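You operate a simulated robot arm through the tools that you are given. There is no shell and no other tool.

You are at the controls of a simulated robot arm. One attempt, no reset.

JOB
Put things in order on the top of the table. At the end: the black small iron weight stands on top of the grey blacking tin; the grey cobble from the top of the table stands where the bread brush stood; the bread brush is on the green-rimmed plate; the cream curd bag from the top of the table stands where the grey cobble stood; whatever was shut is shut again. Leave all else as you found it, and nothing knocked over.

It is judged by the outcome, as a careful person would: the job done as asked, and still so three seconds after it is handed in. It fails if anything else is knocked over, pushed out of place, dropped, spilled or broken.

ROBOT AND FRAMES
A 7-joint arm with a two-finger parallel gripper, fixed in place. Base frame: the origin is at the foot of the arm, x ahead of it, y to its left, z up; the work surface is at about z = 0. Readings come in mm, degrees, newtons and seconds.
With the tool pointing down near the work surface it reaches from about 240 to 620 mm from the base axis. Its first joint turns from -66.0 to 66.0 degrees. Payload 2.6 kg.
Tool frame: the origin (TCP) lies between the finger pads and is the grasp point; the fingertips stand 30 mm ahead of it; z points along the fingers, y is the line along which they close. The gripper opens to 94 mm. The fingers are 28 mm wide and 10 mm thick; the gripper's body (50 by 96 mm) begins 55 mm behind the TCP.
Orientation is told as [roll, pitch, yaw] about the base's x, y, z axes, in that order, counted from this pose: with the fingers straight down and closing along the base's y, the tool's x points along the base's -x, its y along +y and its z along -z.

CONTROLS
- The arm moves only by the tool apply_moves. Its argument "deltas" is a list of rows, each a list of 3 entries, a list of its own where there are three numbers: the shift along the base's x, y, z in mm, then the turn, a rotation vector about the base's x, y, z in degrees, then the finger opening in mm, from 0 to 94. In form: [[[tx, ty, tz], [wx, wy, wz], grip], ...]. A call has 1 to 20 rows; each row is the pose to reach, as a shift and turn from the pose commanded when the call began. Each row takes 0.2 s and may step no farther than 50 mm and 8.6 degrees from the row before; otherwise, or with a gripper value out of range, the whole call is refused. A pose out of reach is approached as far as the arm can. The call stops where the force on the tool passes 40 N (or 10 N more than at its start, if that is more) or the arm is blocked; 0.2 s more then pass. The fingers move at their own pace (about 72 mm/s each) and stop on an object; they squeeze with about 38 N. The grip force told is the motor's: it shows also when the fingers shut on nothing. Time passes only in rows, and 0.2 s behind the last, so rows that repeat a pose let the fingers close. It gives the time, the measured TCP pose, the force on the tool (base axes), the opening and the grip force at its end, in the units of the frame above (readings bear some noise), with the torque about the TCP (base axes, N m) and any sound that the robot's microphone picked up, and new pictures: "show" is both (left out), scene, wrist or none.
- Cameras (640 x 400 px; columns grow to the right, rows downward): "scene" is fixed at [47.9, 448.4, 554.1]; the picture's right is [-0.60, -0.80, 0.00], its down [-0.52, 0.39, -0.76] and it looks along [0.61, -0.46, -0.65] (base axes); focal length 337 px, centre (320, 200). "wrist" rides on the gripper at [76, 14, -102] in the tool frame; the picture's right is [-0.18, 0.98, 0.00], its down [-0.75, -0.14, -0.64] and it looks along [-0.63, -0.12, 0.77] (tool axes); focal length 243 px, centre (320, 200). There is no depth. A picture from a camera that has moved, and an enlarged one, comes with that camera's place and axes in the base frame and with its lens.
- enlarge(camera, box): a new picture of the part [left, top, right, bottom] of that camera's present view, enlarged. No time passes.
- job_done(): hands the job in; it is judged then, once.

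Places have to be worked out from the pictures, the camera data and where the tool is seen. Open the gripper and draw the arm clear of the work before you hand the job in, unless the task says otherwise.

The tools are called after "Emit:" as a command line: name --argument value ..., lists and objects as JSON in quotes. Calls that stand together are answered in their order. apply_moves: Moves the arm, as the interface text tells. Its arguments: {"type":"object","properties":{"deltas":{"type":"array"},"show":{"type":"string","enum":["both","scene","wrist","none"]}},"required":["deltas"]} The other tools are called the same way: enlarge (camera, box) takes an enlarged picture of a part of a camera's view; job_done () hands the job in.

At the start:

```text
time: 0.0
position: [342.5, 53.3, 316.4]
ee_rot: [0.0, 0.0, 0.0]
force: [0.3, 0.1, 0.1]
ft_torque: [-0.03, 0.02, -0.01]
width: 94.3
finger_force: 0.1
```

scene: 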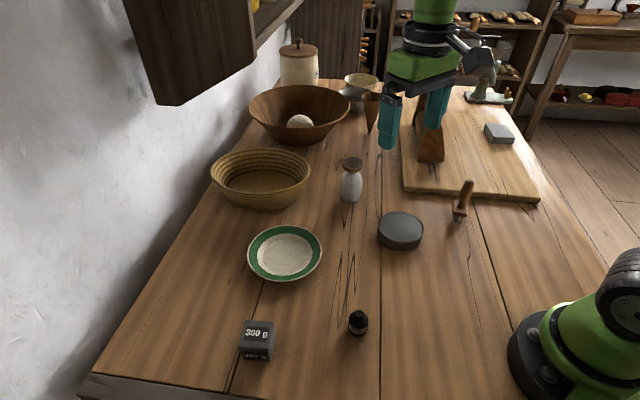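
wrist: 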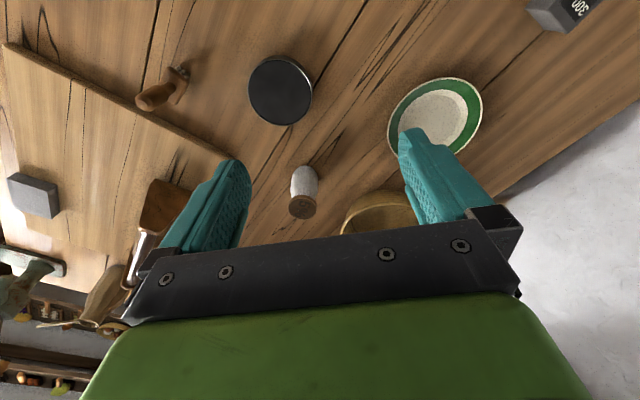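

I begin by looking closely at the scene to identify the items; no motion yet.

Emit:
enlarge --camera "scene" --box '[200, 200, 440, 380]'

Emit:
enlarge --camera "scene" --box '[200, 30, 400, 220]'

Emit:
enlarge --camera "scene" --box '[360, 60, 560, 260]'

Emit:
enlarge --camera "wrist" --box '[0, 0, 320, 200]'

```text
2.22 times, centred on (320, 290) of scene
camera zoom: at [47.9, 448.4, 554.1], right [-0.6, -0.8, 0.0], down [-0.52, 0.39, -0.76], along [0.61, -0.46, -0.65], focal length 748 px, centre (320, 0)
```

zoom: 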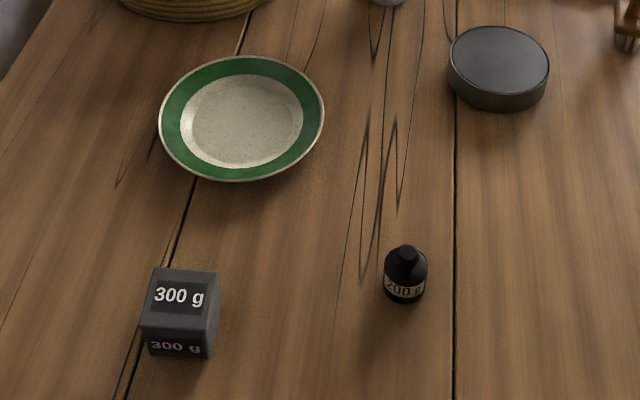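

```text
2.11 times, centred on (300, 125) of scene
camera zoom: at [47.9, 448.4, 554.1], right [-0.6, -0.8, 0.0], down [-0.52, 0.39, -0.76], along [0.61, -0.46, -0.65], focal length 709 px, centre (362, 358)
```

zoom: 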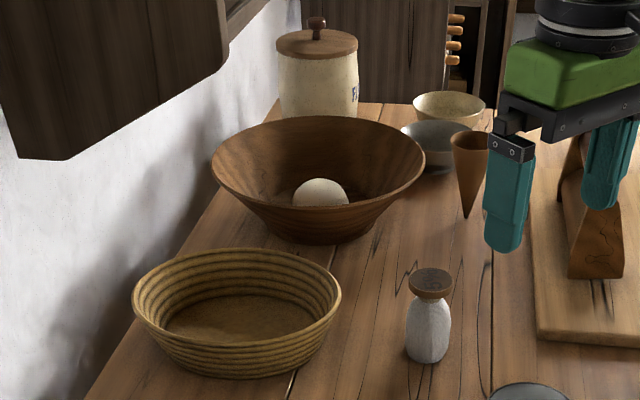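

```text
2.00 times, centred on (460, 160) of scene
camera zoom: at [47.9, 448.4, 554.1], right [-0.6, -0.8, 0.0], down [-0.52, 0.39, -0.76], along [0.61, -0.46, -0.65], focal length 673 px, centre (40, 280)
```

zoom: 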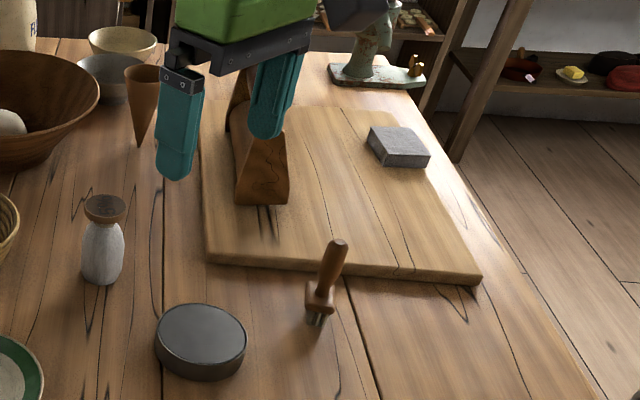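

```text
2.00 times, centred on (160, 100) of wrist
camera zoom: at [264.5, 68.7, 417.8], right [0.18, 0.98, 0.0], down [0.75, -0.14, 0.64], along [0.63, -0.12, -0.77], focal length 485 px, centre (640, 400)
```

zoom: 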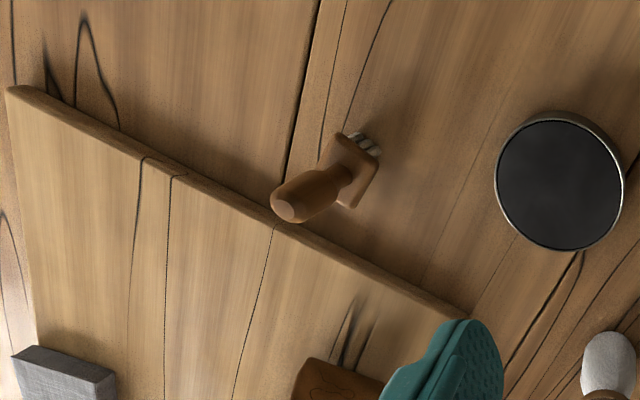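

I zoom further on the candidate pieces: the white ball in the bowl, the grey block on the board, and the far items.

Emit:
enlarge --camera "scene" --box '[260, 90, 350, 150]'

Emit:
enlarge --camera "scene" --box '[460, 90, 550, 150]'

Emit:
enlarge --camera "scene" --box '[320, 60, 420, 220]'

Emit:
enlarge --camera "scene" --box '[150, 0, 310, 110]'

Emit:
enlarge --camera "scene" --box '[430, 20, 640, 150]'

Emit:
enlarge --camera "wrist" --box '[0, 140, 200, 400]'

```text
6.67 times, centred on (305, 120) of scene
camera zoom: at [47.9, 448.4, 554.1], right [-0.6, -0.8, 0.0], down [-0.52, 0.39, -0.76], along [0.61, -0.46, -0.65], focal length 2244 px, centre (420, 733)
```

zoom: 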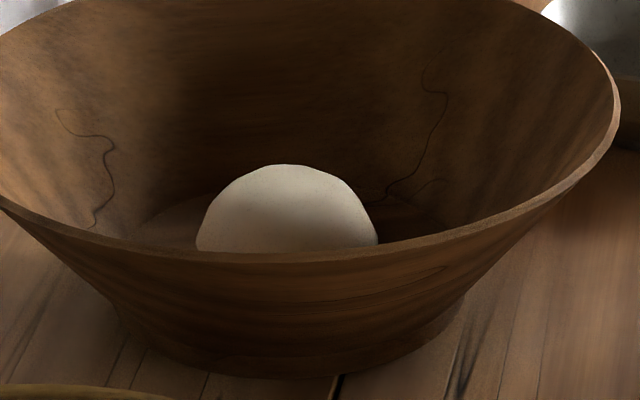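

```text
6.67 times, centred on (505, 120) of scene
camera zoom: at [47.9, 448.4, 554.1], right [-0.6, -0.8, 0.0], down [-0.52, 0.39, -0.76], along [0.61, -0.46, -0.65], focal length 2244 px, centre (-913, 733)
```

zoom: 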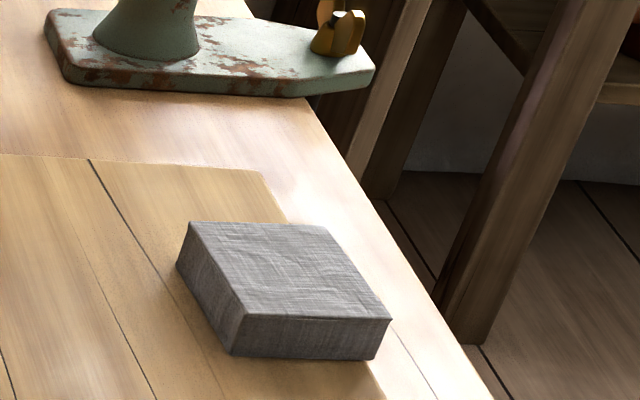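

```text
2.50 times, centred on (370, 140) of scene
camera zoom: at [47.9, 448.4, 554.1], right [-0.6, -0.8, 0.0], down [-0.52, 0.39, -0.76], along [0.61, -0.46, -0.65], focal length 842 px, centre (195, 350)
```

zoom: 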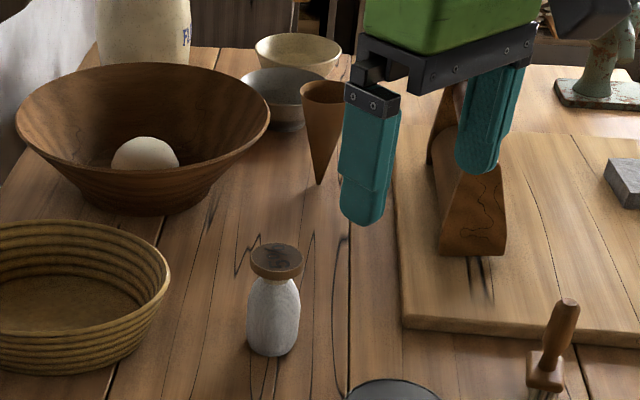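

```text
3.64 times, centred on (230, 55) of scene
camera zoom: at [47.9, 448.4, 554.1], right [-0.6, -0.8, 0.0], down [-0.52, 0.39, -0.76], along [0.61, -0.46, -0.65], focal length 1224 px, centre (647, 727)
```

zoom: 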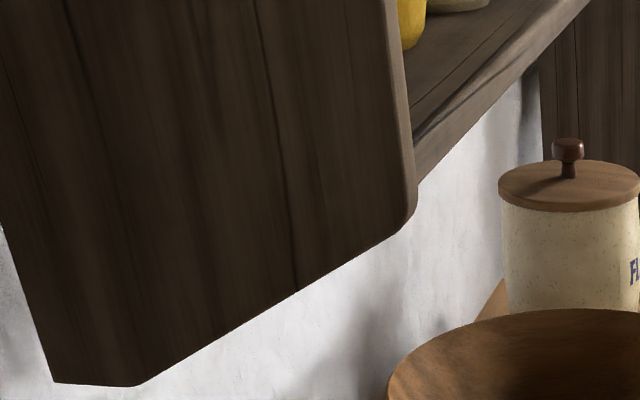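

```text
3.05 times, centred on (535, 85) of scene
camera zoom: at [47.9, 448.4, 554.1], right [-0.6, -0.8, 0.0], down [-0.52, 0.39, -0.76], along [0.61, -0.46, -0.65], focal length 1026 px, centre (-335, 550)
```

zoom: 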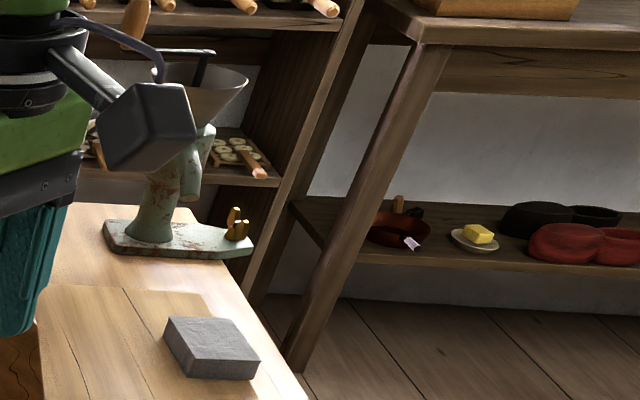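

```text
1.54 times, centred on (100, 270) of wrist
camera zoom: at [264.5, 68.7, 417.8], right [0.18, 0.98, 0.0], down [0.75, -0.14, 0.64], along [0.63, -0.12, -0.77], focal length 373 px, centre (658, 92)
```

zoom: 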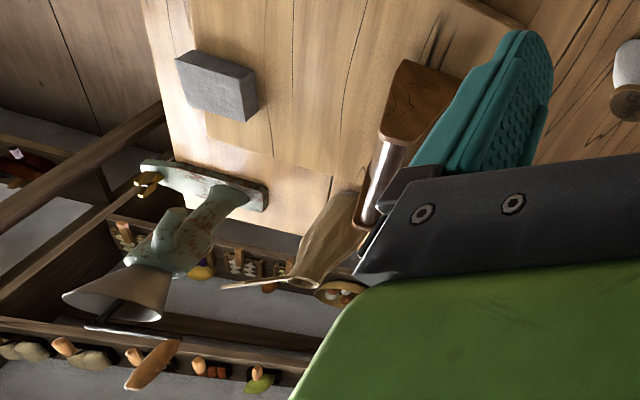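

The grey block on the board works out near (458,-550), beyond reach, so I must look for the real cobble and curd bag. I zoom on the bottle-like piece, the weights and the lower corners.

Emit:
enlarge --camera "scene" --box '[320, 145, 390, 215]'

Emit:
enlarge --camera "scene" --box '[330, 290, 390, 350]'

Emit:
enlarge --camera "scene" --box '[220, 310, 300, 370]'

Emit:
enlarge --camera "scene" --box '[430, 170, 490, 230]'

Emit:
enlarge --camera "wrist" --box '[230, 130, 430, 240]'

Emit:
enlarge --camera "scene" --box '[480, 180, 640, 400]'

```text
5.71 times, centred on (355, 180) of scene
camera zoom: at [47.9, 448.4, 554.1], right [-0.6, -0.8, 0.0], down [-0.52, 0.39, -0.76], along [0.61, -0.46, -0.65], focal length 1923 px, centre (120, 314)
```

zoom: 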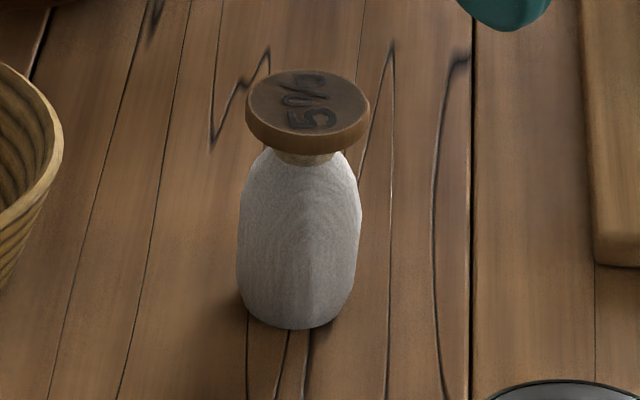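

```text
6.67 times, centred on (360, 320) of scene
camera zoom: at [47.9, 448.4, 554.1], right [-0.6, -0.8, 0.0], down [-0.52, 0.39, -0.76], along [0.61, -0.46, -0.65], focal length 2244 px, centre (53, -600)
```

zoom: 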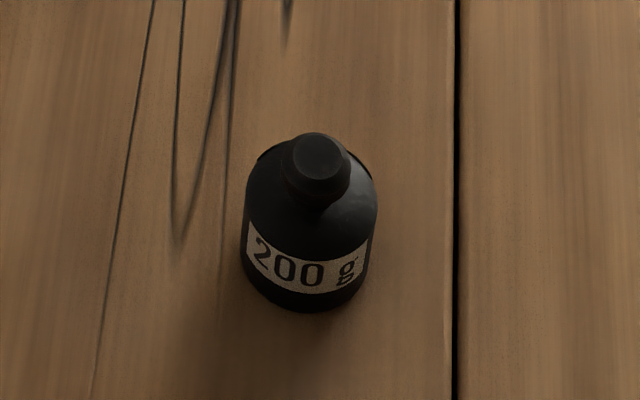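

```text
6.67 times, centred on (260, 340) of scene
camera zoom: at [47.9, 448.4, 554.1], right [-0.6, -0.8, 0.0], down [-0.52, 0.39, -0.76], along [0.61, -0.46, -0.65], focal length 2244 px, centre (720, -733)
```

zoom: 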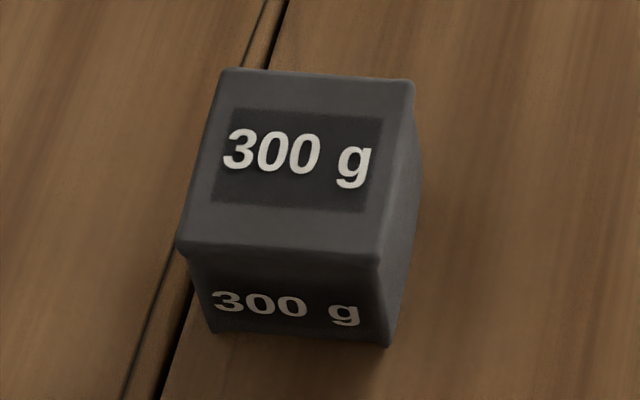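

```text
6.67 times, centred on (460, 200) of scene
camera zoom: at [47.9, 448.4, 554.1], right [-0.6, -0.8, 0.0], down [-0.52, 0.39, -0.76], along [0.61, -0.46, -0.65], focal length 2244 px, centre (-613, 200)
```

zoom: 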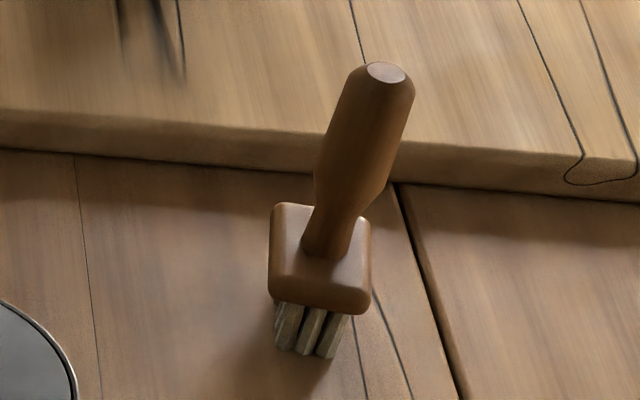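

```text
3.20 times, centred on (330, 185) of wrist
camera zoom: at [264.5, 68.7, 417.8], right [0.18, 0.98, 0.0], down [0.75, -0.14, 0.64], along [0.63, -0.12, -0.77], focal length 776 px, centre (288, 248)
```

zoom: 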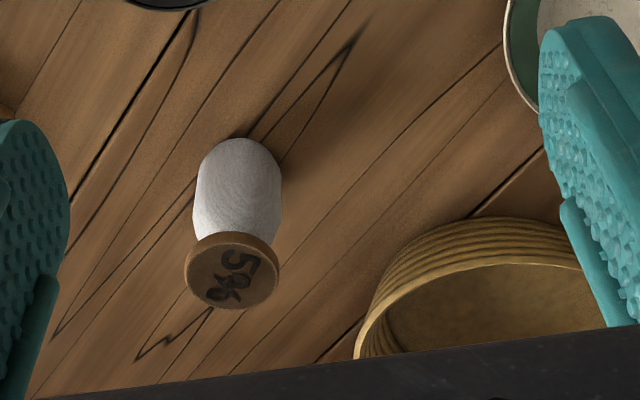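

```text
1.82 times, centred on (560, 290) of scene
camera zoom: at [47.9, 448.4, 554.1], right [-0.6, -0.8, 0.0], down [-0.52, 0.39, -0.76], along [0.61, -0.46, -0.65], focal length 612 px, centre (-116, 36)
```

zoom: 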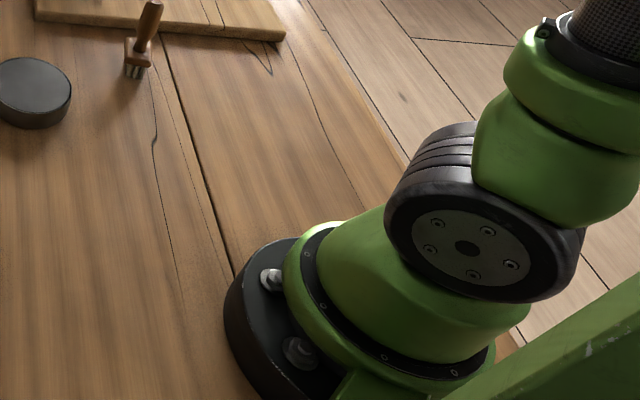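

The bottle-like thing has "5%" on a wooden cap, and the cobble and curd bag aren't clearly in view. A patch of table near the scene camera (about x 150–270, y 300–430) is outside both views, so I swing the wrist camera over it, keeping high.

Emit:
apply_moves --deltas '[[[-12, 18, 4], [0, 0, 8], 94], [[-24, 36, 8], [0, 0, 16], 94], [[-36, 54, 12], [0, 0, 24], 94], [[-48, 72, 14], [0, 0, 32], 94], [[-60, 90, 14], [0, 0, 40], 94], [[-72, 108, 14], [0, 0, 48], 94], [[-84, 126, 14], [0, 0, 56], 94], [[-96, 144, 14], [0, 0, 64], 94], [[-108, 162, 14], [0, 0, 72], 94], [[-115, 180, 14], [0, 0, 80], 94], [[-122, 197, 14], [0, 0, 88], 94]]'

```text
time: 2.4
position: [218.7, 251.3, 330.9]
ee_rot: [0.1, 0.0, 88.2]
force: [-0.8, -1.0, -0.9]
ft_torque: [0.01, 0.01, 0.02]
width: 93.9
finger_force: 0.1
camera wrist: at [203.0, 175.7, 432.6], right [-0.98, 0.22, 0.0], down [0.16, 0.75, 0.64], along [0.14, 0.63, -0.77], focal length 243 px, centre (320, 200)
```

scene: 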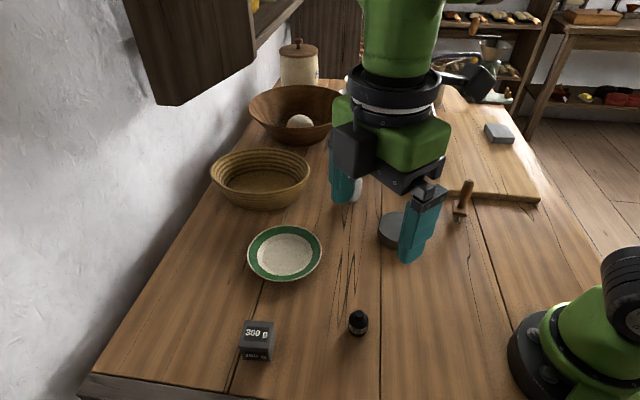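
wrist: 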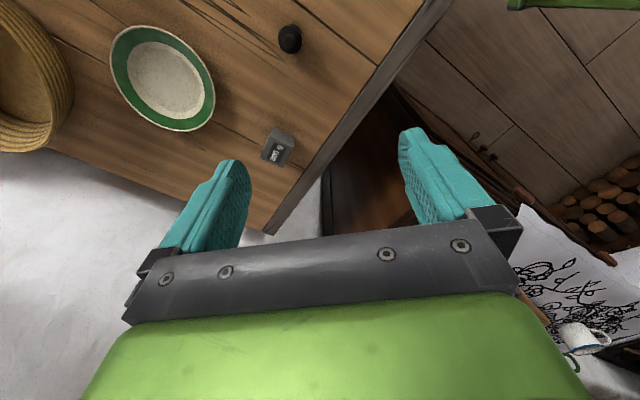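

No further objects in that corner. Next I swing the wrist camera round to look over the board and the far right, to find the cobble and curd bag.

Emit:
apply_moves --deltas '[[[5, -19, 2], [0, 0, -8.3], 94], [[10, -38, 4], [0, 0, -16.6], 94], [[15, -56, 6], [0, 0, -24.9], 94], [[20, -75, 8], [0, 0, -33.2], 94], [[25, -94, 10], [0, 0, -41.5], 94], [[30, -113, 12], [0, 0, -49.8], 94], [[35, -132, 14], [0, 0, -58.1], 94], [[40, -150, 16], [0, 0, -66.4], 94], [[45, -169, 18], [0, 0, -74.7], 94], [[50, -188, 19], [0, 0, -83], 94], [[55, -207, 19], [0, 0, -91.3], 94], [[60, -226, 19], [0, 0, -99.6], 94], [[65, -244, 19], [0, 0, -107.9], 94], [[70, -263, 19], [0, 0, -116.2], 94], [[75, -282, 19], [0, 0, -124.5], 94], [[81, -301, 19], [0, 0, -133], 94]]'

```text
time: 5.8
position: [298.5, -48.4, 349.7]
ee_rot: [0.0, 0.1, -45.1]
force: [0.4, -0.3, 1.2]
ft_torque: [0.01, -0.03, 0.01]
width: 94.1
finger_force: 0.1
camera wrist: at [254.8, 16.2, 451.0], right [0.83, 0.56, 0.0], down [0.43, -0.63, 0.64], along [0.36, -0.53, -0.77], focal length 243 px, centre (320, 200)
```

scene: 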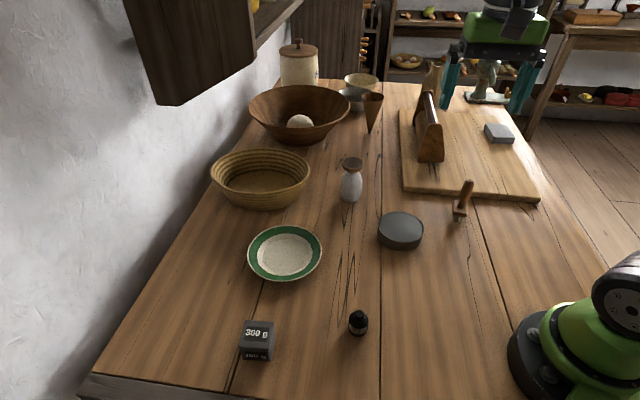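
wrist: 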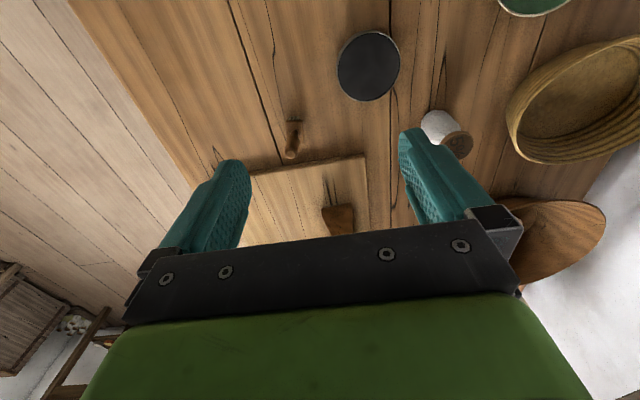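

Emit:
enlarge --camera "scene" --box '[330, 50, 550, 210]'

Emit:
enlarge --camera "wrist" --box '[380, 60, 640, 240]'

Emit:
enlarge --camera "wrist" --box '[240, 20, 420, 240]'

```text
2.50 times, centred on (440, 130) of scene
camera zoom: at [47.9, 448.4, 554.1], right [-0.6, -0.8, 0.0], down [-0.52, 0.39, -0.76], along [0.61, -0.46, -0.65], focal length 842 px, centre (20, 375)
```

zoom: 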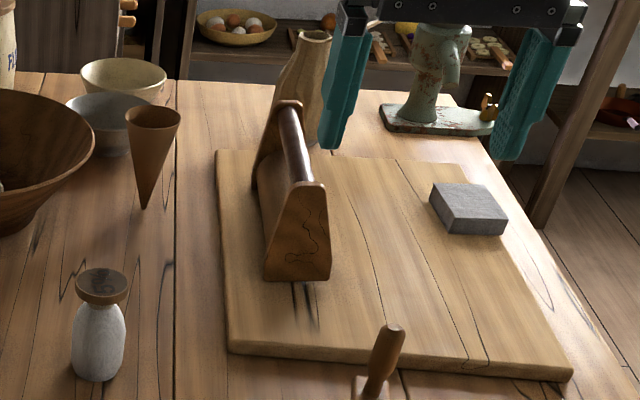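

```text
2.22 times, centred on (510, 150) of wrist
camera zoom: at [254.8, 16.2, 451.0], right [0.83, 0.56, 0.0], down [0.43, -0.63, 0.64], along [0.36, -0.53, -0.77], focal length 539 px, centre (-102, 311)
```

zoom: 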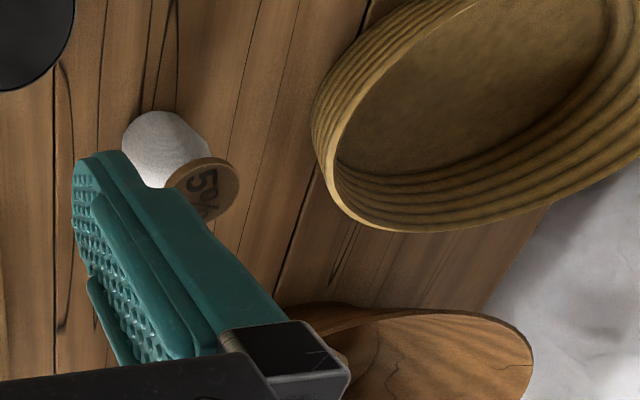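

```text
1.82 times, centred on (330, 130) of wrist
camera zoom: at [254.8, 16.2, 451.0], right [0.83, 0.56, 0.0], down [0.43, -0.63, 0.64], along [0.36, -0.53, -0.77], focal length 441 px, centre (302, 327)
```

zoom: 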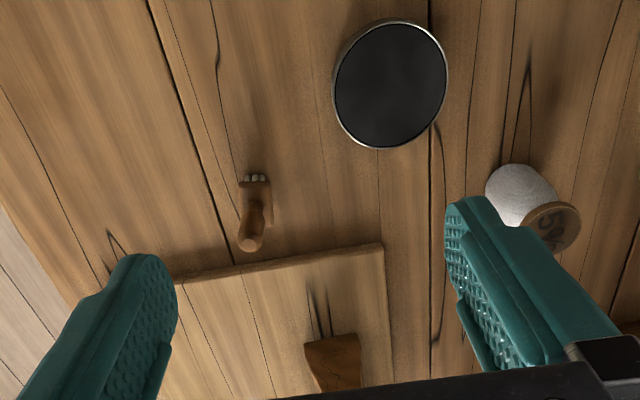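

I see only six loose things in reach: the black 200 g weight, the grey 300 g block, the plate, the tin, the brush and the white "5%" piece. I go to look at the grey block closely to judge whether it is the cobble (its ~47 mm size at 300 g would suit stone rather than iron).

Emit:
apply_moves --deltas '[[[2, 39, 0], [0, 0, 5], 94], [[4, 78, 0], [0, 0, 10], 94], [[6, 117, 0], [0, 0, 15], 94], [[8, 156, 0], [0, 0, 20], 94], [[10, 195, 0], [0, 0, 25], 94], [[12, 234, 0], [0, 0, 30], 94], [[14, 273, -10], [0, 0, 35], 94], [[15, 312, -30], [0, 0, 40], 94], [[16, 350, -60], [0, 0, 45], 94], [[17, 388, -100], [0, 0, 45], 94], [[17, 388, -150], [0, 0, 45], 94], [[17, 388, -200], [0, 0, 45], 94]]'

```text
refused: row 10 steps farther than a row can; nothing moved
```

The tenth row stepped 55 mm, over the limit; I send the same move with smaller steps.

Emit:
apply_moves --deltas '[[[2, 39, 0], [0, 0, 5], 94], [[4, 78, 0], [0, 0, 10], 94], [[6, 117, 0], [0, 0, 15], 94], [[8, 156, 0], [0, 0, 20], 94], [[10, 195, 0], [0, 0, 25], 94], [[12, 234, 0], [0, 0, 30], 94], [[14, 273, -10], [0, 0, 35], 94], [[15, 312, -30], [0, 0, 40], 94], [[16, 350, -55], [0, 0, 45], 94], [[17, 380, -90], [0, 0, 45], 94], [[17, 388, -130], [0, 0, 45], 94], [[17, 388, -165], [0, 0, 45], 94], [[17, 388, -200], [0, 0, 45], 94]]'

```text
time: 8.6
position: [315.9, 335.0, 147.7]
ee_rot: [0.1, 0.0, -0.1]
force: [0.0, -0.2, -0.5]
ft_torque: [-0.03, -0.01, 0.0]
width: 94.0
finger_force: 0.0
camera wrist: at [239.9, 349.9, 250.5], right [0.18, 0.98, 0.0], down [0.75, -0.14, 0.64], along [0.63, -0.12, -0.77], focal length 243 px, centre (320, 200)
```

scene: 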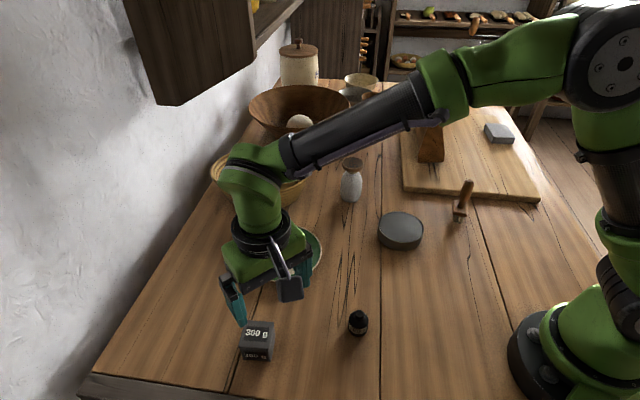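
wrist: 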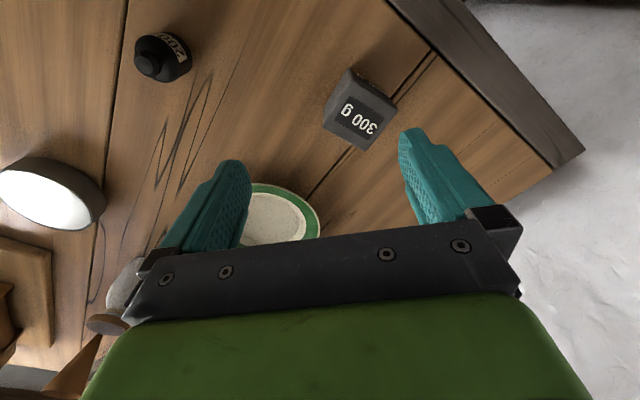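

Emit:
enlarge --camera "wrist" --box '[300, 50, 420, 170]'

Emit:
enlarge --camera "wrist" --box '[110, 10, 230, 110]'

Emit:
enlarge --camera "wrist" --box '[0, 130, 130, 230]'

Emit:
enlarge --camera "wrist" --box '[0, 230, 170, 400]'

```text
3.33 times, centred on (360, 110) of wrist
camera zoom: at [239.9, 349.9, 250.5], right [0.18, 0.98, 0.0], down [0.75, -0.14, 0.64], along [0.63, -0.12, -0.77], focal length 809 px, centre (187, 500)
```

zoom: 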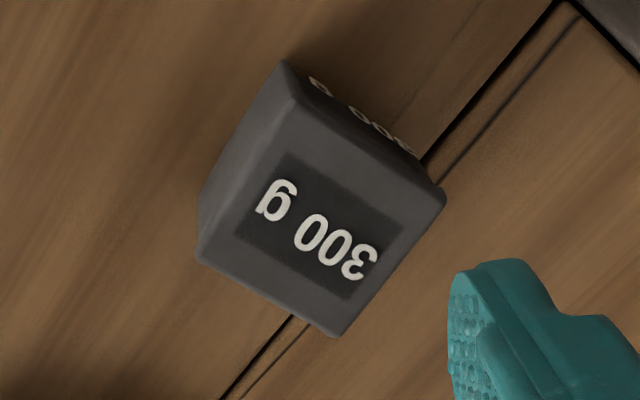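

```text
4.00 times, centred on (170, 60) of wrist
camera zoom: at [239.9, 349.9, 250.5], right [0.18, 0.98, 0.0], down [0.75, -0.14, 0.64], along [0.63, -0.12, -0.77], focal length 970 px, centre (920, 760)
```

zoom: 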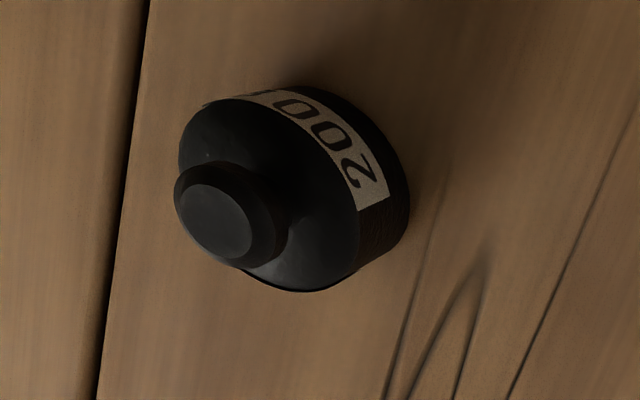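

```text
4.00 times, centred on (65, 180) of wrist
camera zoom: at [239.9, 349.9, 250.5], right [0.18, 0.98, 0.0], down [0.75, -0.14, 0.64], along [0.63, -0.12, -0.77], focal length 970 px, centre (1340, 280)
```

zoom: 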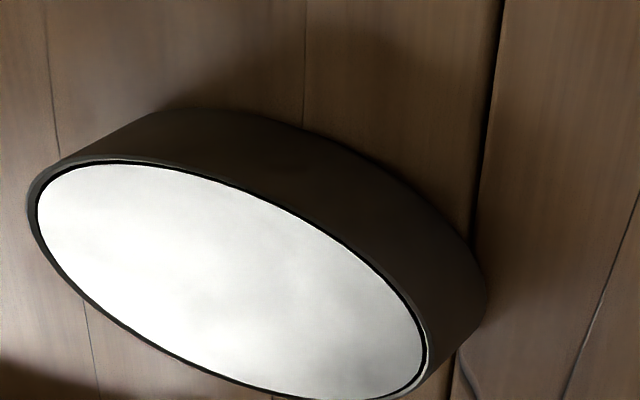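

```text
2.35 times, centred on (85, 315) of wrist
camera zoom: at [239.9, 349.9, 250.5], right [0.18, 0.98, 0.0], down [0.75, -0.14, 0.64], along [0.63, -0.12, -0.77], focal length 571 px, centre (873, -71)
```

zoom: 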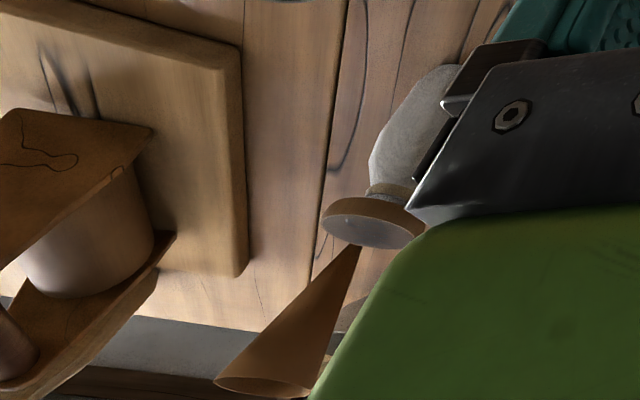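

The small block works out at (322,368), about 45 mm, yaw ~49.5°; grey stone-like cube, so I take it as the cobble, the "5%" piece at (528,-8) as the cream curd bag, the 200 g piece at (253,210) as the small iron weight. I hover over the weight first to refine its place.

Emit:
apply_moves --deltas '[[[-16, -32, 0], [0, 0, 0], 94], [[-32, -64, 0], [0, 0, 0], 94], [[-48, -96, -5], [0, 0, 0], 94], [[-63, -125, -20], [0, 0, 0], 94], [[-63, -125, -38], [0, 0, 0], 94]]'

```text
time: 9.8
position: [254.8, 213.2, 109.4]
ee_rot: [-0.1, 0.0, 0.0]
force: [-1.0, 0.3, 0.2]
ft_torque: [-0.03, -0.01, 0.02]
width: 94.0
finger_force: 0.0
camera wrist: at [177.9, 227.1, 211.3], right [0.18, 0.98, 0.0], down [0.75, -0.14, 0.64], along [0.63, -0.12, -0.77], focal length 243 px, centre (320, 200)
```

scene: 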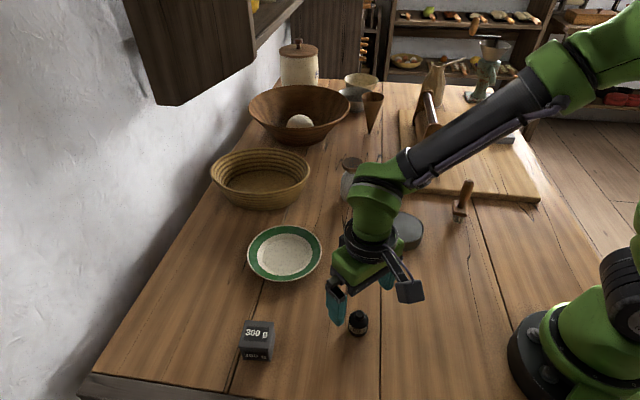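
wrist: 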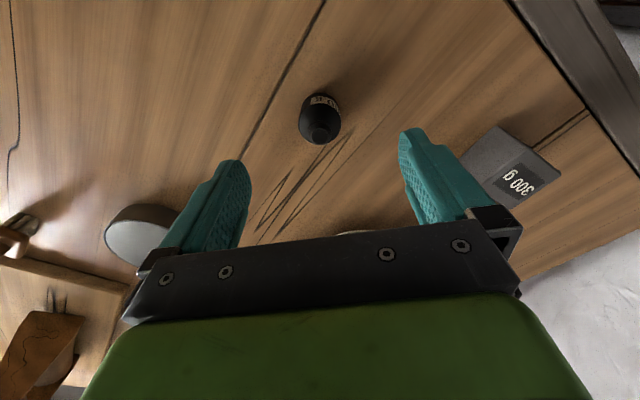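

The weight's knob sits right under the TCP, at about (255,212.5). I descend, close on the body, and lift slightly.

Emit:
apply_moves --deltas '[[[0, 0, -40], [0, 0, 0], 94], [[0, 0, -73], [0, 0, 0], 94], [[0, 0, -73], [0, 0, 0], 20], [[0, 0, -73], [0, 0, 0], 20], [[0, 0, -73], [0, 0, 0], 20], [[0, 0, -73], [0, 0, 0], 20], [[0, 0, -73], [0, 0, 0], 20]]'

```text
time: 11.4
position: [253.8, 211.6, 39.1]
ee_rot: [0.0, 0.0, 0.0]
force: [-0.2, -0.8, 0.0]
ft_torque: [-0.03, -0.01, -0.02]
width: 32.7
finger_force: 38.4
camera wrist: at [177.5, 226.8, 139.3], right [0.18, 0.98, 0.0], down [0.75, -0.14, 0.64], along [0.63, -0.12, -0.77], focal length 243 px, centre (320, 200)
```

scene: 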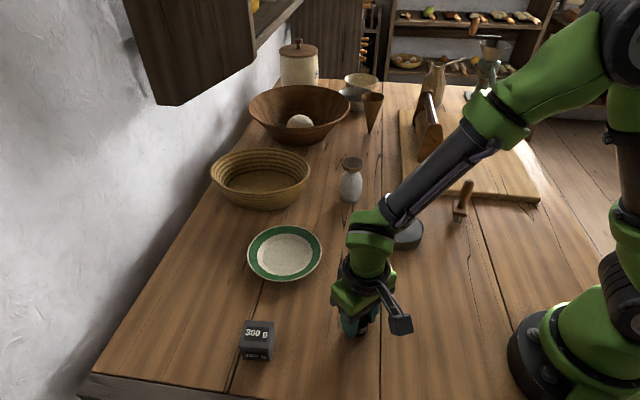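
wrist: 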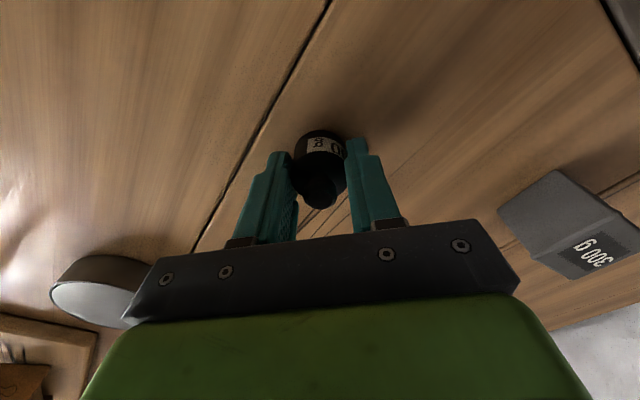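

Gripped at 32.7 mm with full force. I lift about 90 mm and carry it to above the tin, reckoned at (365,-14).

Emit:
apply_moves --deltas '[[[0, 0, 30], [0, 0, 0], 20], [[0, 0, 60], [0, 0, 0], 20], [[0, 0, 90], [0, 0, 0], 20], [[19, -38, 90], [0, 0, 0], 20], [[38, -76, 90], [0, 0, 0], 20], [[57, -114, 90], [0, 0, 0], 20], [[76, -152, 90], [0, 0, 0], 20], [[95, -190, 90], [0, 0, 0], 20], [[111, -226, 90], [0, 0, 0], 20], [[111, -226, 90], [0, 0, 0], 20]]'

```text
time: 13.6
position: [365.5, -12.9, 128.8]
ee_rot: [0.0, 0.0, 0.0]
force: [0.1, 0.5, -2.3]
ft_torque: [-0.02, -0.03, -0.02]
width: 32.9
finger_force: 37.6
camera wrist: at [288.7, 1.9, 230.7], right [0.18, 0.98, 0.0], down [0.75, -0.14, 0.64], along [0.63, -0.12, -0.77], focal length 243 px, centre (320, 200)
```

scene: 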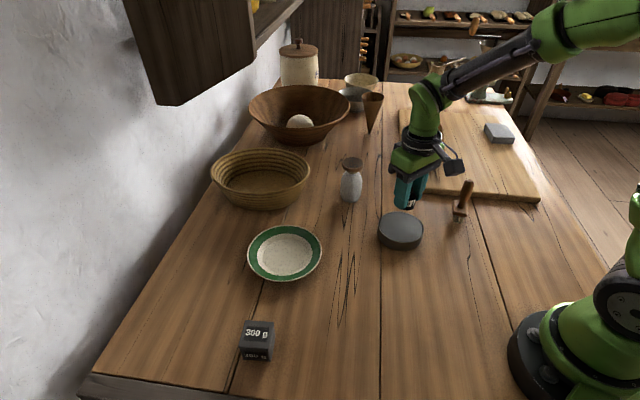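
wrist: 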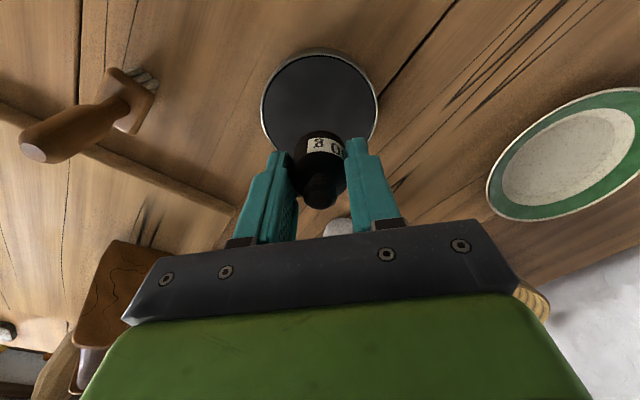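

The force shows the ~2 N weight in hand and it hangs centred over the tin. I lower to just above the tin's lid and look.

Emit:
apply_moves --deltas '[[[-1, 1, -30], [0, 0, 0], 20], [[-1, 1, -58], [0, 0, 0], 20], [[-1, 1, -60], [0, 0, 0], 20]]'

Emit:
enlarge --camera "scene" --box '[360, 180, 460, 260]'

```text
time: 14.4
position: [362.8, -12.3, 69.6]
ee_rot: [0.0, 0.0, 0.0]
force: [-0.1, 0.1, -1.1]
ft_torque: [0.01, 0.0, -0.01]
width: 33.0
finger_force: 38.4
camera wrist: at [286.4, 3.0, 170.8], right [0.18, 0.98, 0.0], down [0.75, -0.14, 0.64], along [0.63, -0.12, -0.77], focal length 243 px, centre (320, 200)
```

scene: 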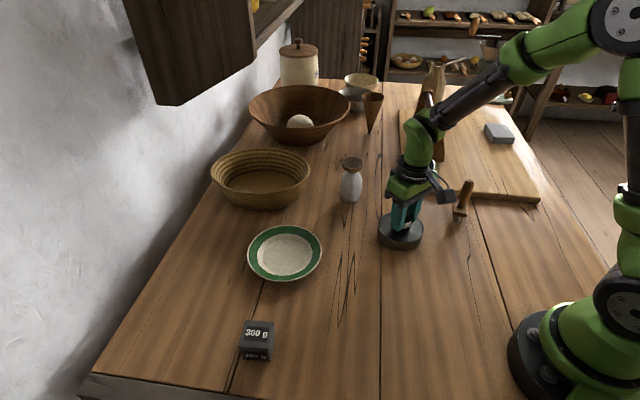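
wrist: 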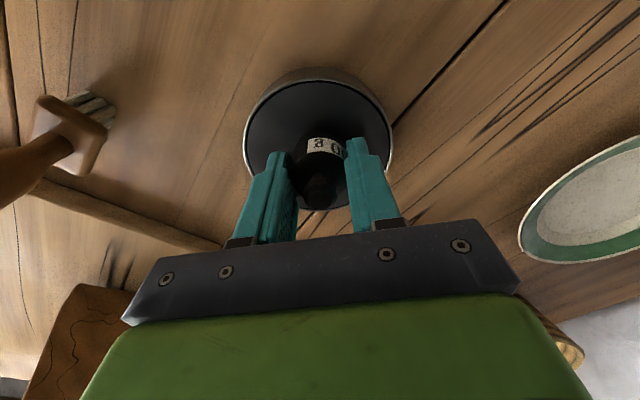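

```text
5.00 times, centred on (410, 220) of scene
camera zoom: at [47.9, 448.4, 554.1], right [-0.6, -0.8, 0.0], down [-0.52, 0.39, -0.76], along [0.61, -0.46, -0.65], focal length 1683 px, centre (-130, 100)
```

zoom: 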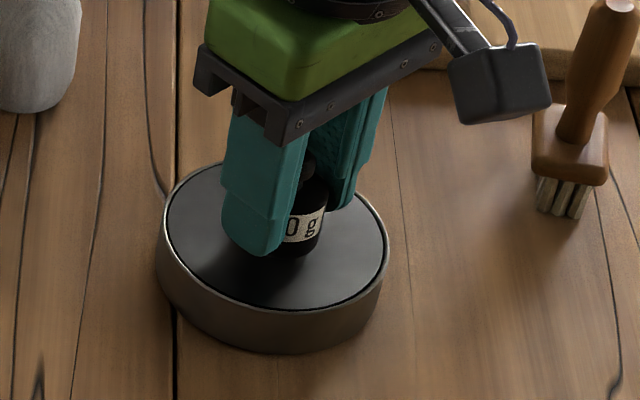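

The weight hangs a few mm above the lid, well centred. I lower in small steps and watch the force for touchdown.

Emit:
apply_moves --deltas '[[[0, 0, -1.5], [0, 0, 0], 20], [[0, 0, -3], [0, 0, 0], 20]]' --show "none"

```text
time: 15.0
position: [363.0, -12.0, 65.6]
ee_rot: [0.1, 0.0, 0.0]
force: [0.4, 0.0, -1.6]
ft_torque: [-0.01, -0.04, -0.01]
width: 32.9
finger_force: 38.0
```

Still hanging free (about -2 N). I continue down in 1 mm steps.

Emit:
apply_moves --deltas '[[[0, 0, -1], [0, 0, 0], 20], [[0, 0, -2], [0, 0, 0], 20]]' --show "none"

```text
time: 15.6
position: [364.5, -11.0, 65.0]
ee_rot: [0.1, -0.1, 0.0]
force: [-7.6, 3.2, 24.2]
ft_torque: [0.07, 0.39, -0.06]
width: 32.7
finger_force: 37.9
```

Touchdown (24 N up). I ease up 1 mm to relieve the pressure, then open the fingers and check.

Emit:
apply_moves --deltas '[[[0, 0, 1], [0, 0, 0], 20], [[0, 0, 1], [0, 0, 0], 20], [[0, 0, 1], [0, 0, 0], 40], [[0, 0, 1], [0, 0, 0], 60], [[0, 0, 1], [0, 0, 0], 70]]'

```text
time: 16.8
position: [364.2, -11.7, 65.4]
ee_rot: [0.1, 0.0, 0.0]
force: [-0.6, 0.3, -0.4]
ft_torque: [-0.04, -0.01, -0.04]
width: 70.2
finger_force: 0.1
camera wrist: at [287.8, 2.6, 165.9], right [0.18, 0.98, 0.0], down [0.75, -0.14, 0.64], along [0.63, -0.12, -0.77], focal length 243 px, centre (320, 200)
```

scene: 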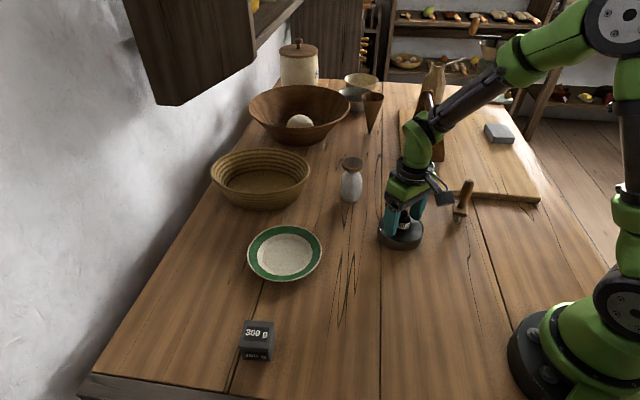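
wrist: 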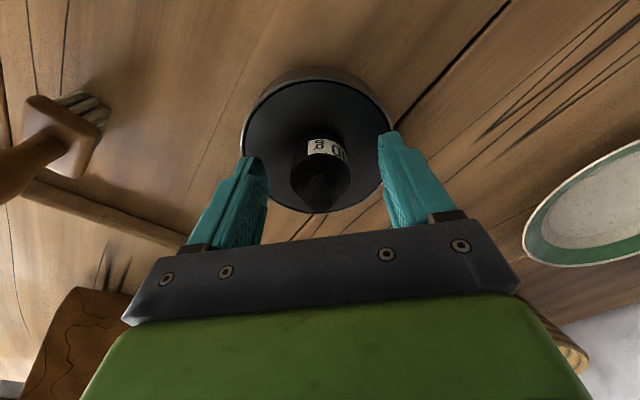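

The weight stands on the tin. I rise straight up, then go hover over the brush for a close look.

Emit:
apply_moves --deltas '[[[0, 0, 40], [0, 0, 0], 70], [[0, 0, 90], [0, 0, 0], 80], [[0, 0, 125], [0, 0, 0], 94], [[-15, -48, 130], [0, 0, 0], 94], [[-30, -96, 130], [0, 0, 0], 94], [[-44, -140, 130], [0, 0, 0], 94], [[-44, -152, 130], [0, 0, 0], 94], [[-44, -152, 130], [0, 0, 0], 94]]'

Emit:
enlarge --camera "wrist" --box '[230, 40, 410, 220]'

Emit:
enlarge --camera "scene" --box '[360, 180, 500, 260]'

```text
refused: row 4 steps farther than a row can; nothing moved
```

```text
2.22 times, centred on (320, 130) of wrist
camera zoom: at [287.8, 2.6, 165.9], right [0.18, 0.98, 0.0], down [0.75, -0.14, 0.64], along [0.63, -0.12, -0.77], focal length 539 px, centre (320, 356)
```

zoom: 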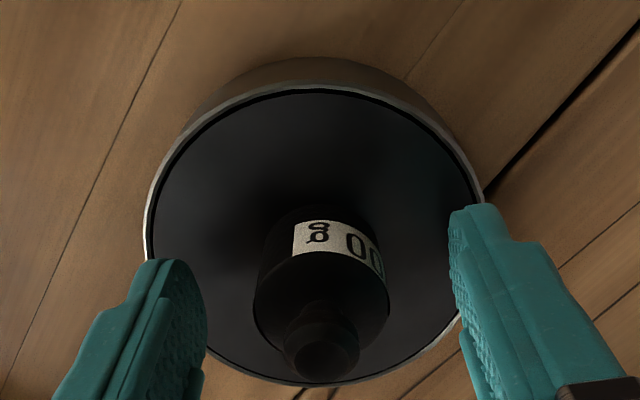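

```text
4.57 times, centred on (430, 220) of scene
camera zoom: at [47.9, 448.4, 554.1], right [-0.6, -0.8, 0.0], down [-0.52, 0.39, -0.76], along [0.61, -0.46, -0.65], focal length 1539 px, centre (-183, 109)
```

zoom: 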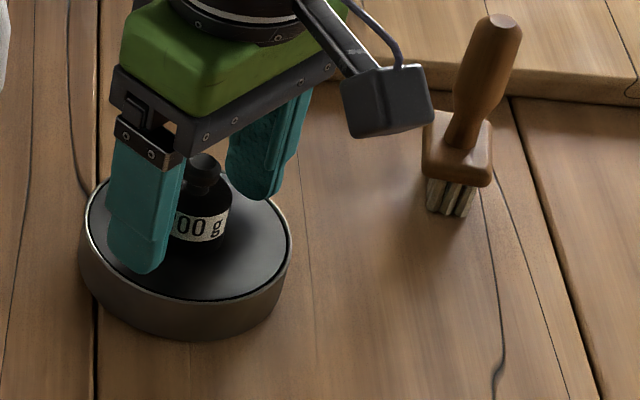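

One row was 50.5 mm; the weight is standing fine on the lid. I resend with shorter steps.

Emit:
apply_moves --deltas '[[[0, 0, 40], [0, 0, 0], 70], [[0, 0, 85], [0, 0, 0], 80], [[0, 0, 125], [0, 0, 0], 94], [[-12, -40, 130], [0, 0, 0], 94], [[-24, -80, 130], [0, 0, 0], 94], [[-36, -120, 130], [0, 0, 0], 94], [[-44, -152, 130], [0, 0, 0], 94], [[-44, -152, 130], [0, 0, 0], 94]]'

Emit:
enlarge --camera "wrist" --box '[230, 40, 410, 220]'

Emit:
enlarge --camera "scene" --box '[360, 180, 500, 260]'

```text
time: 18.6
position: [320.4, -164.4, 195.1]
ee_rot: [-0.1, 0.0, -0.1]
force: [0.9, -0.2, -0.7]
ft_torque: [0.0, 0.0, -0.01]
width: 94.1
finger_force: 0.0
camera wrist: at [243.6, -149.1, 296.2], right [0.18, 0.98, 0.0], down [0.75, -0.14, 0.64], along [0.63, -0.12, -0.77], focal length 243 px, centre (320, 200)
```

scene: 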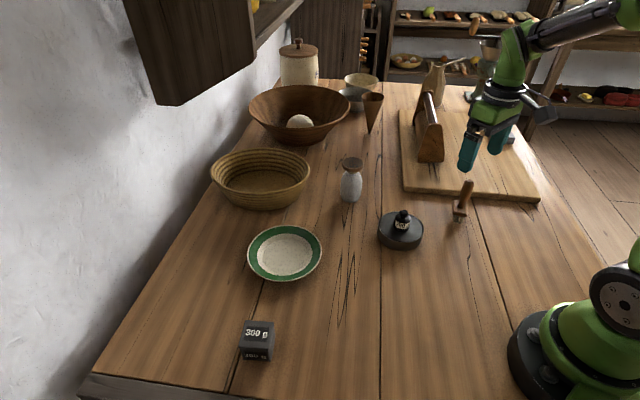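
wrist: 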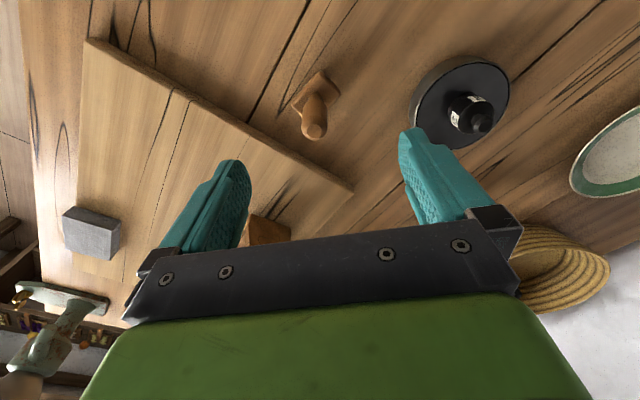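

```text
2.22 times, centred on (320, 130) of wrist
camera zoom: at [243.6, -149.1, 296.2], right [0.18, 0.98, 0.0], down [0.75, -0.14, 0.64], along [0.63, -0.12, -0.77], focal length 539 px, centre (320, 356)
```

zoom: 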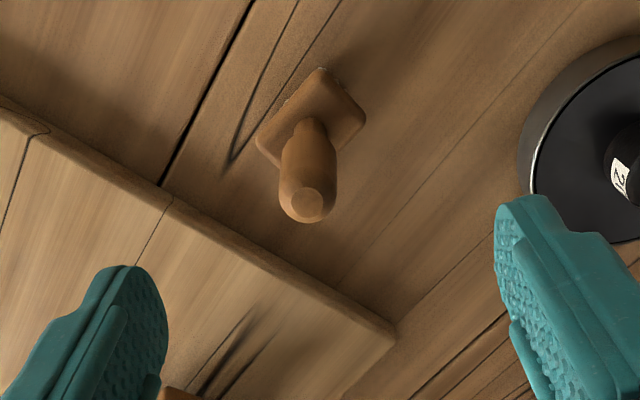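

```text
4.57 times, centred on (430, 220) of scene
camera zoom: at [47.9, 448.4, 554.1], right [-0.6, -0.8, 0.0], down [-0.52, 0.39, -0.76], along [0.61, -0.46, -0.65], focal length 1539 px, centre (-183, 109)
```

zoom: 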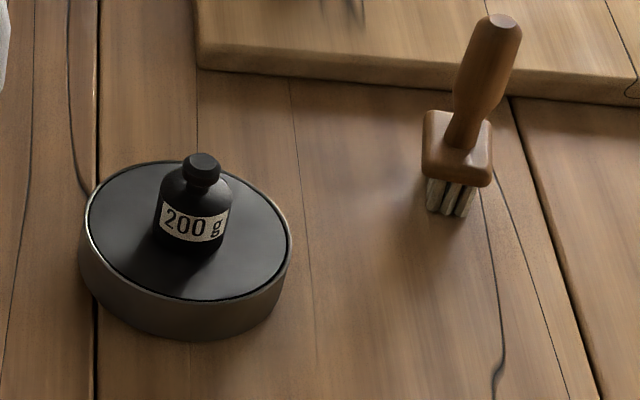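

Brush handle is vertical at about (320.5,-167.5), ~113 mm tall; its block is ~44x29 mm turned ~-55°. I rotate the gripper 36° to align, shift 3 mm and descend around the handle, then close.

Emit:
apply_moves --deltas '[[[0, -3, 0], [0, 0, 7.2], 94], [[0, -3, 0], [0, 0, 14.4], 94], [[0, -3, -20], [0, 0, 21.6], 94], [[0, -3, -50], [0, 0, 28.8], 94], [[0, -3, -80], [0, 0, 36], 94], [[0, -3, -107], [0, 0, 36], 94], [[0, -3, -107], [0, 0, 36], 94]]'

Emit:
enlarge --camera "wrist" --box '[200, 60, 440, 260]'

Emit:
enlarge --camera "scene" --box '[400, 130, 520, 230]'

```text
time: 20.2
position: [319.0, -167.7, 87.2]
ee_rot: [0.0, 0.0, 36.0]
force: [0.1, -0.3, -0.1]
ft_torque: [0.0, 0.02, 0.0]
width: 93.7
finger_force: 0.1
camera wrist: at [247.9, -200.2, 188.4], right [-0.43, 0.9, 0.0], down [0.69, 0.33, 0.64], along [0.58, 0.28, -0.77], focal length 243 px, centre (320, 200)
```

scene: 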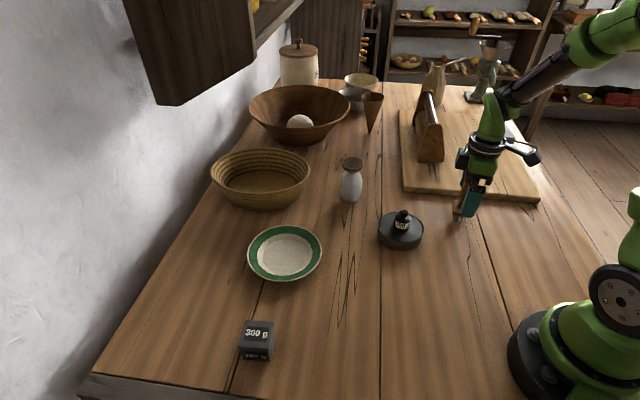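
wrist: 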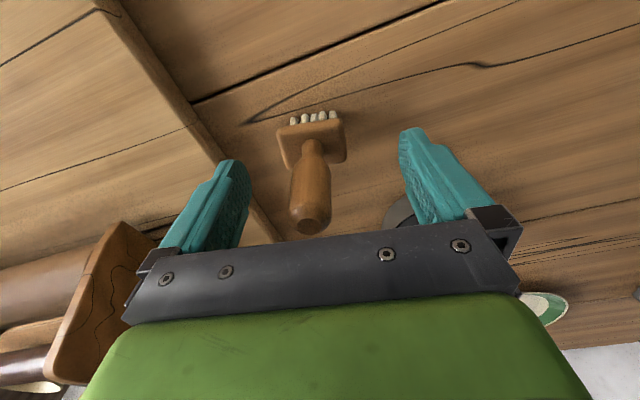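

```text
2.00 times, centred on (320, 160) of wrist
camera zoom: at [247.9, -200.2, 188.4], right [-0.43, 0.9, 0.0], down [0.69, 0.33, 0.64], along [0.58, 0.28, -0.77], focal length 485 px, centre (320, 280)
```

zoom: 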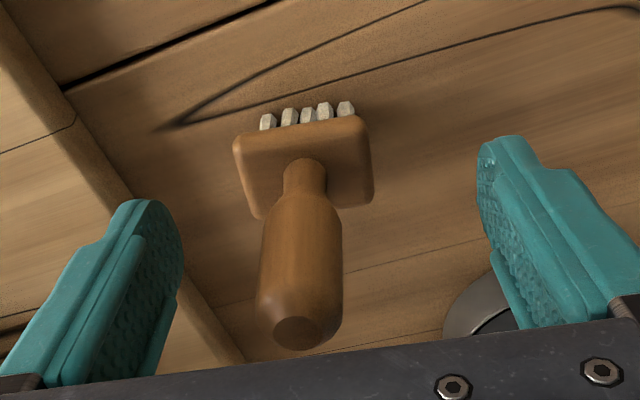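

```text
4.00 times, centred on (460, 180) of scene
camera zoom: at [47.9, 448.4, 554.1], right [-0.6, -0.8, 0.0], down [-0.52, 0.39, -0.76], along [0.61, -0.46, -0.65], focal length 1346 px, centre (-240, 280)
```

zoom: 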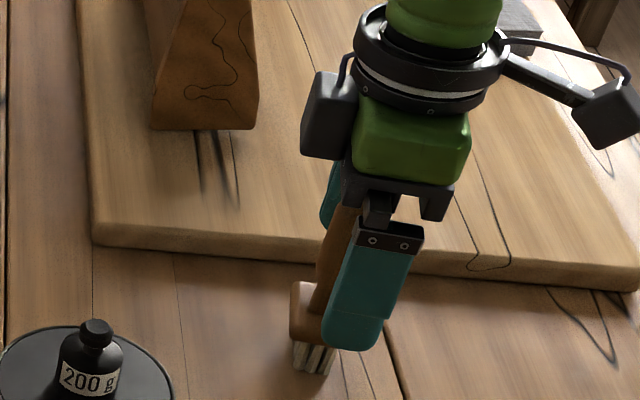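

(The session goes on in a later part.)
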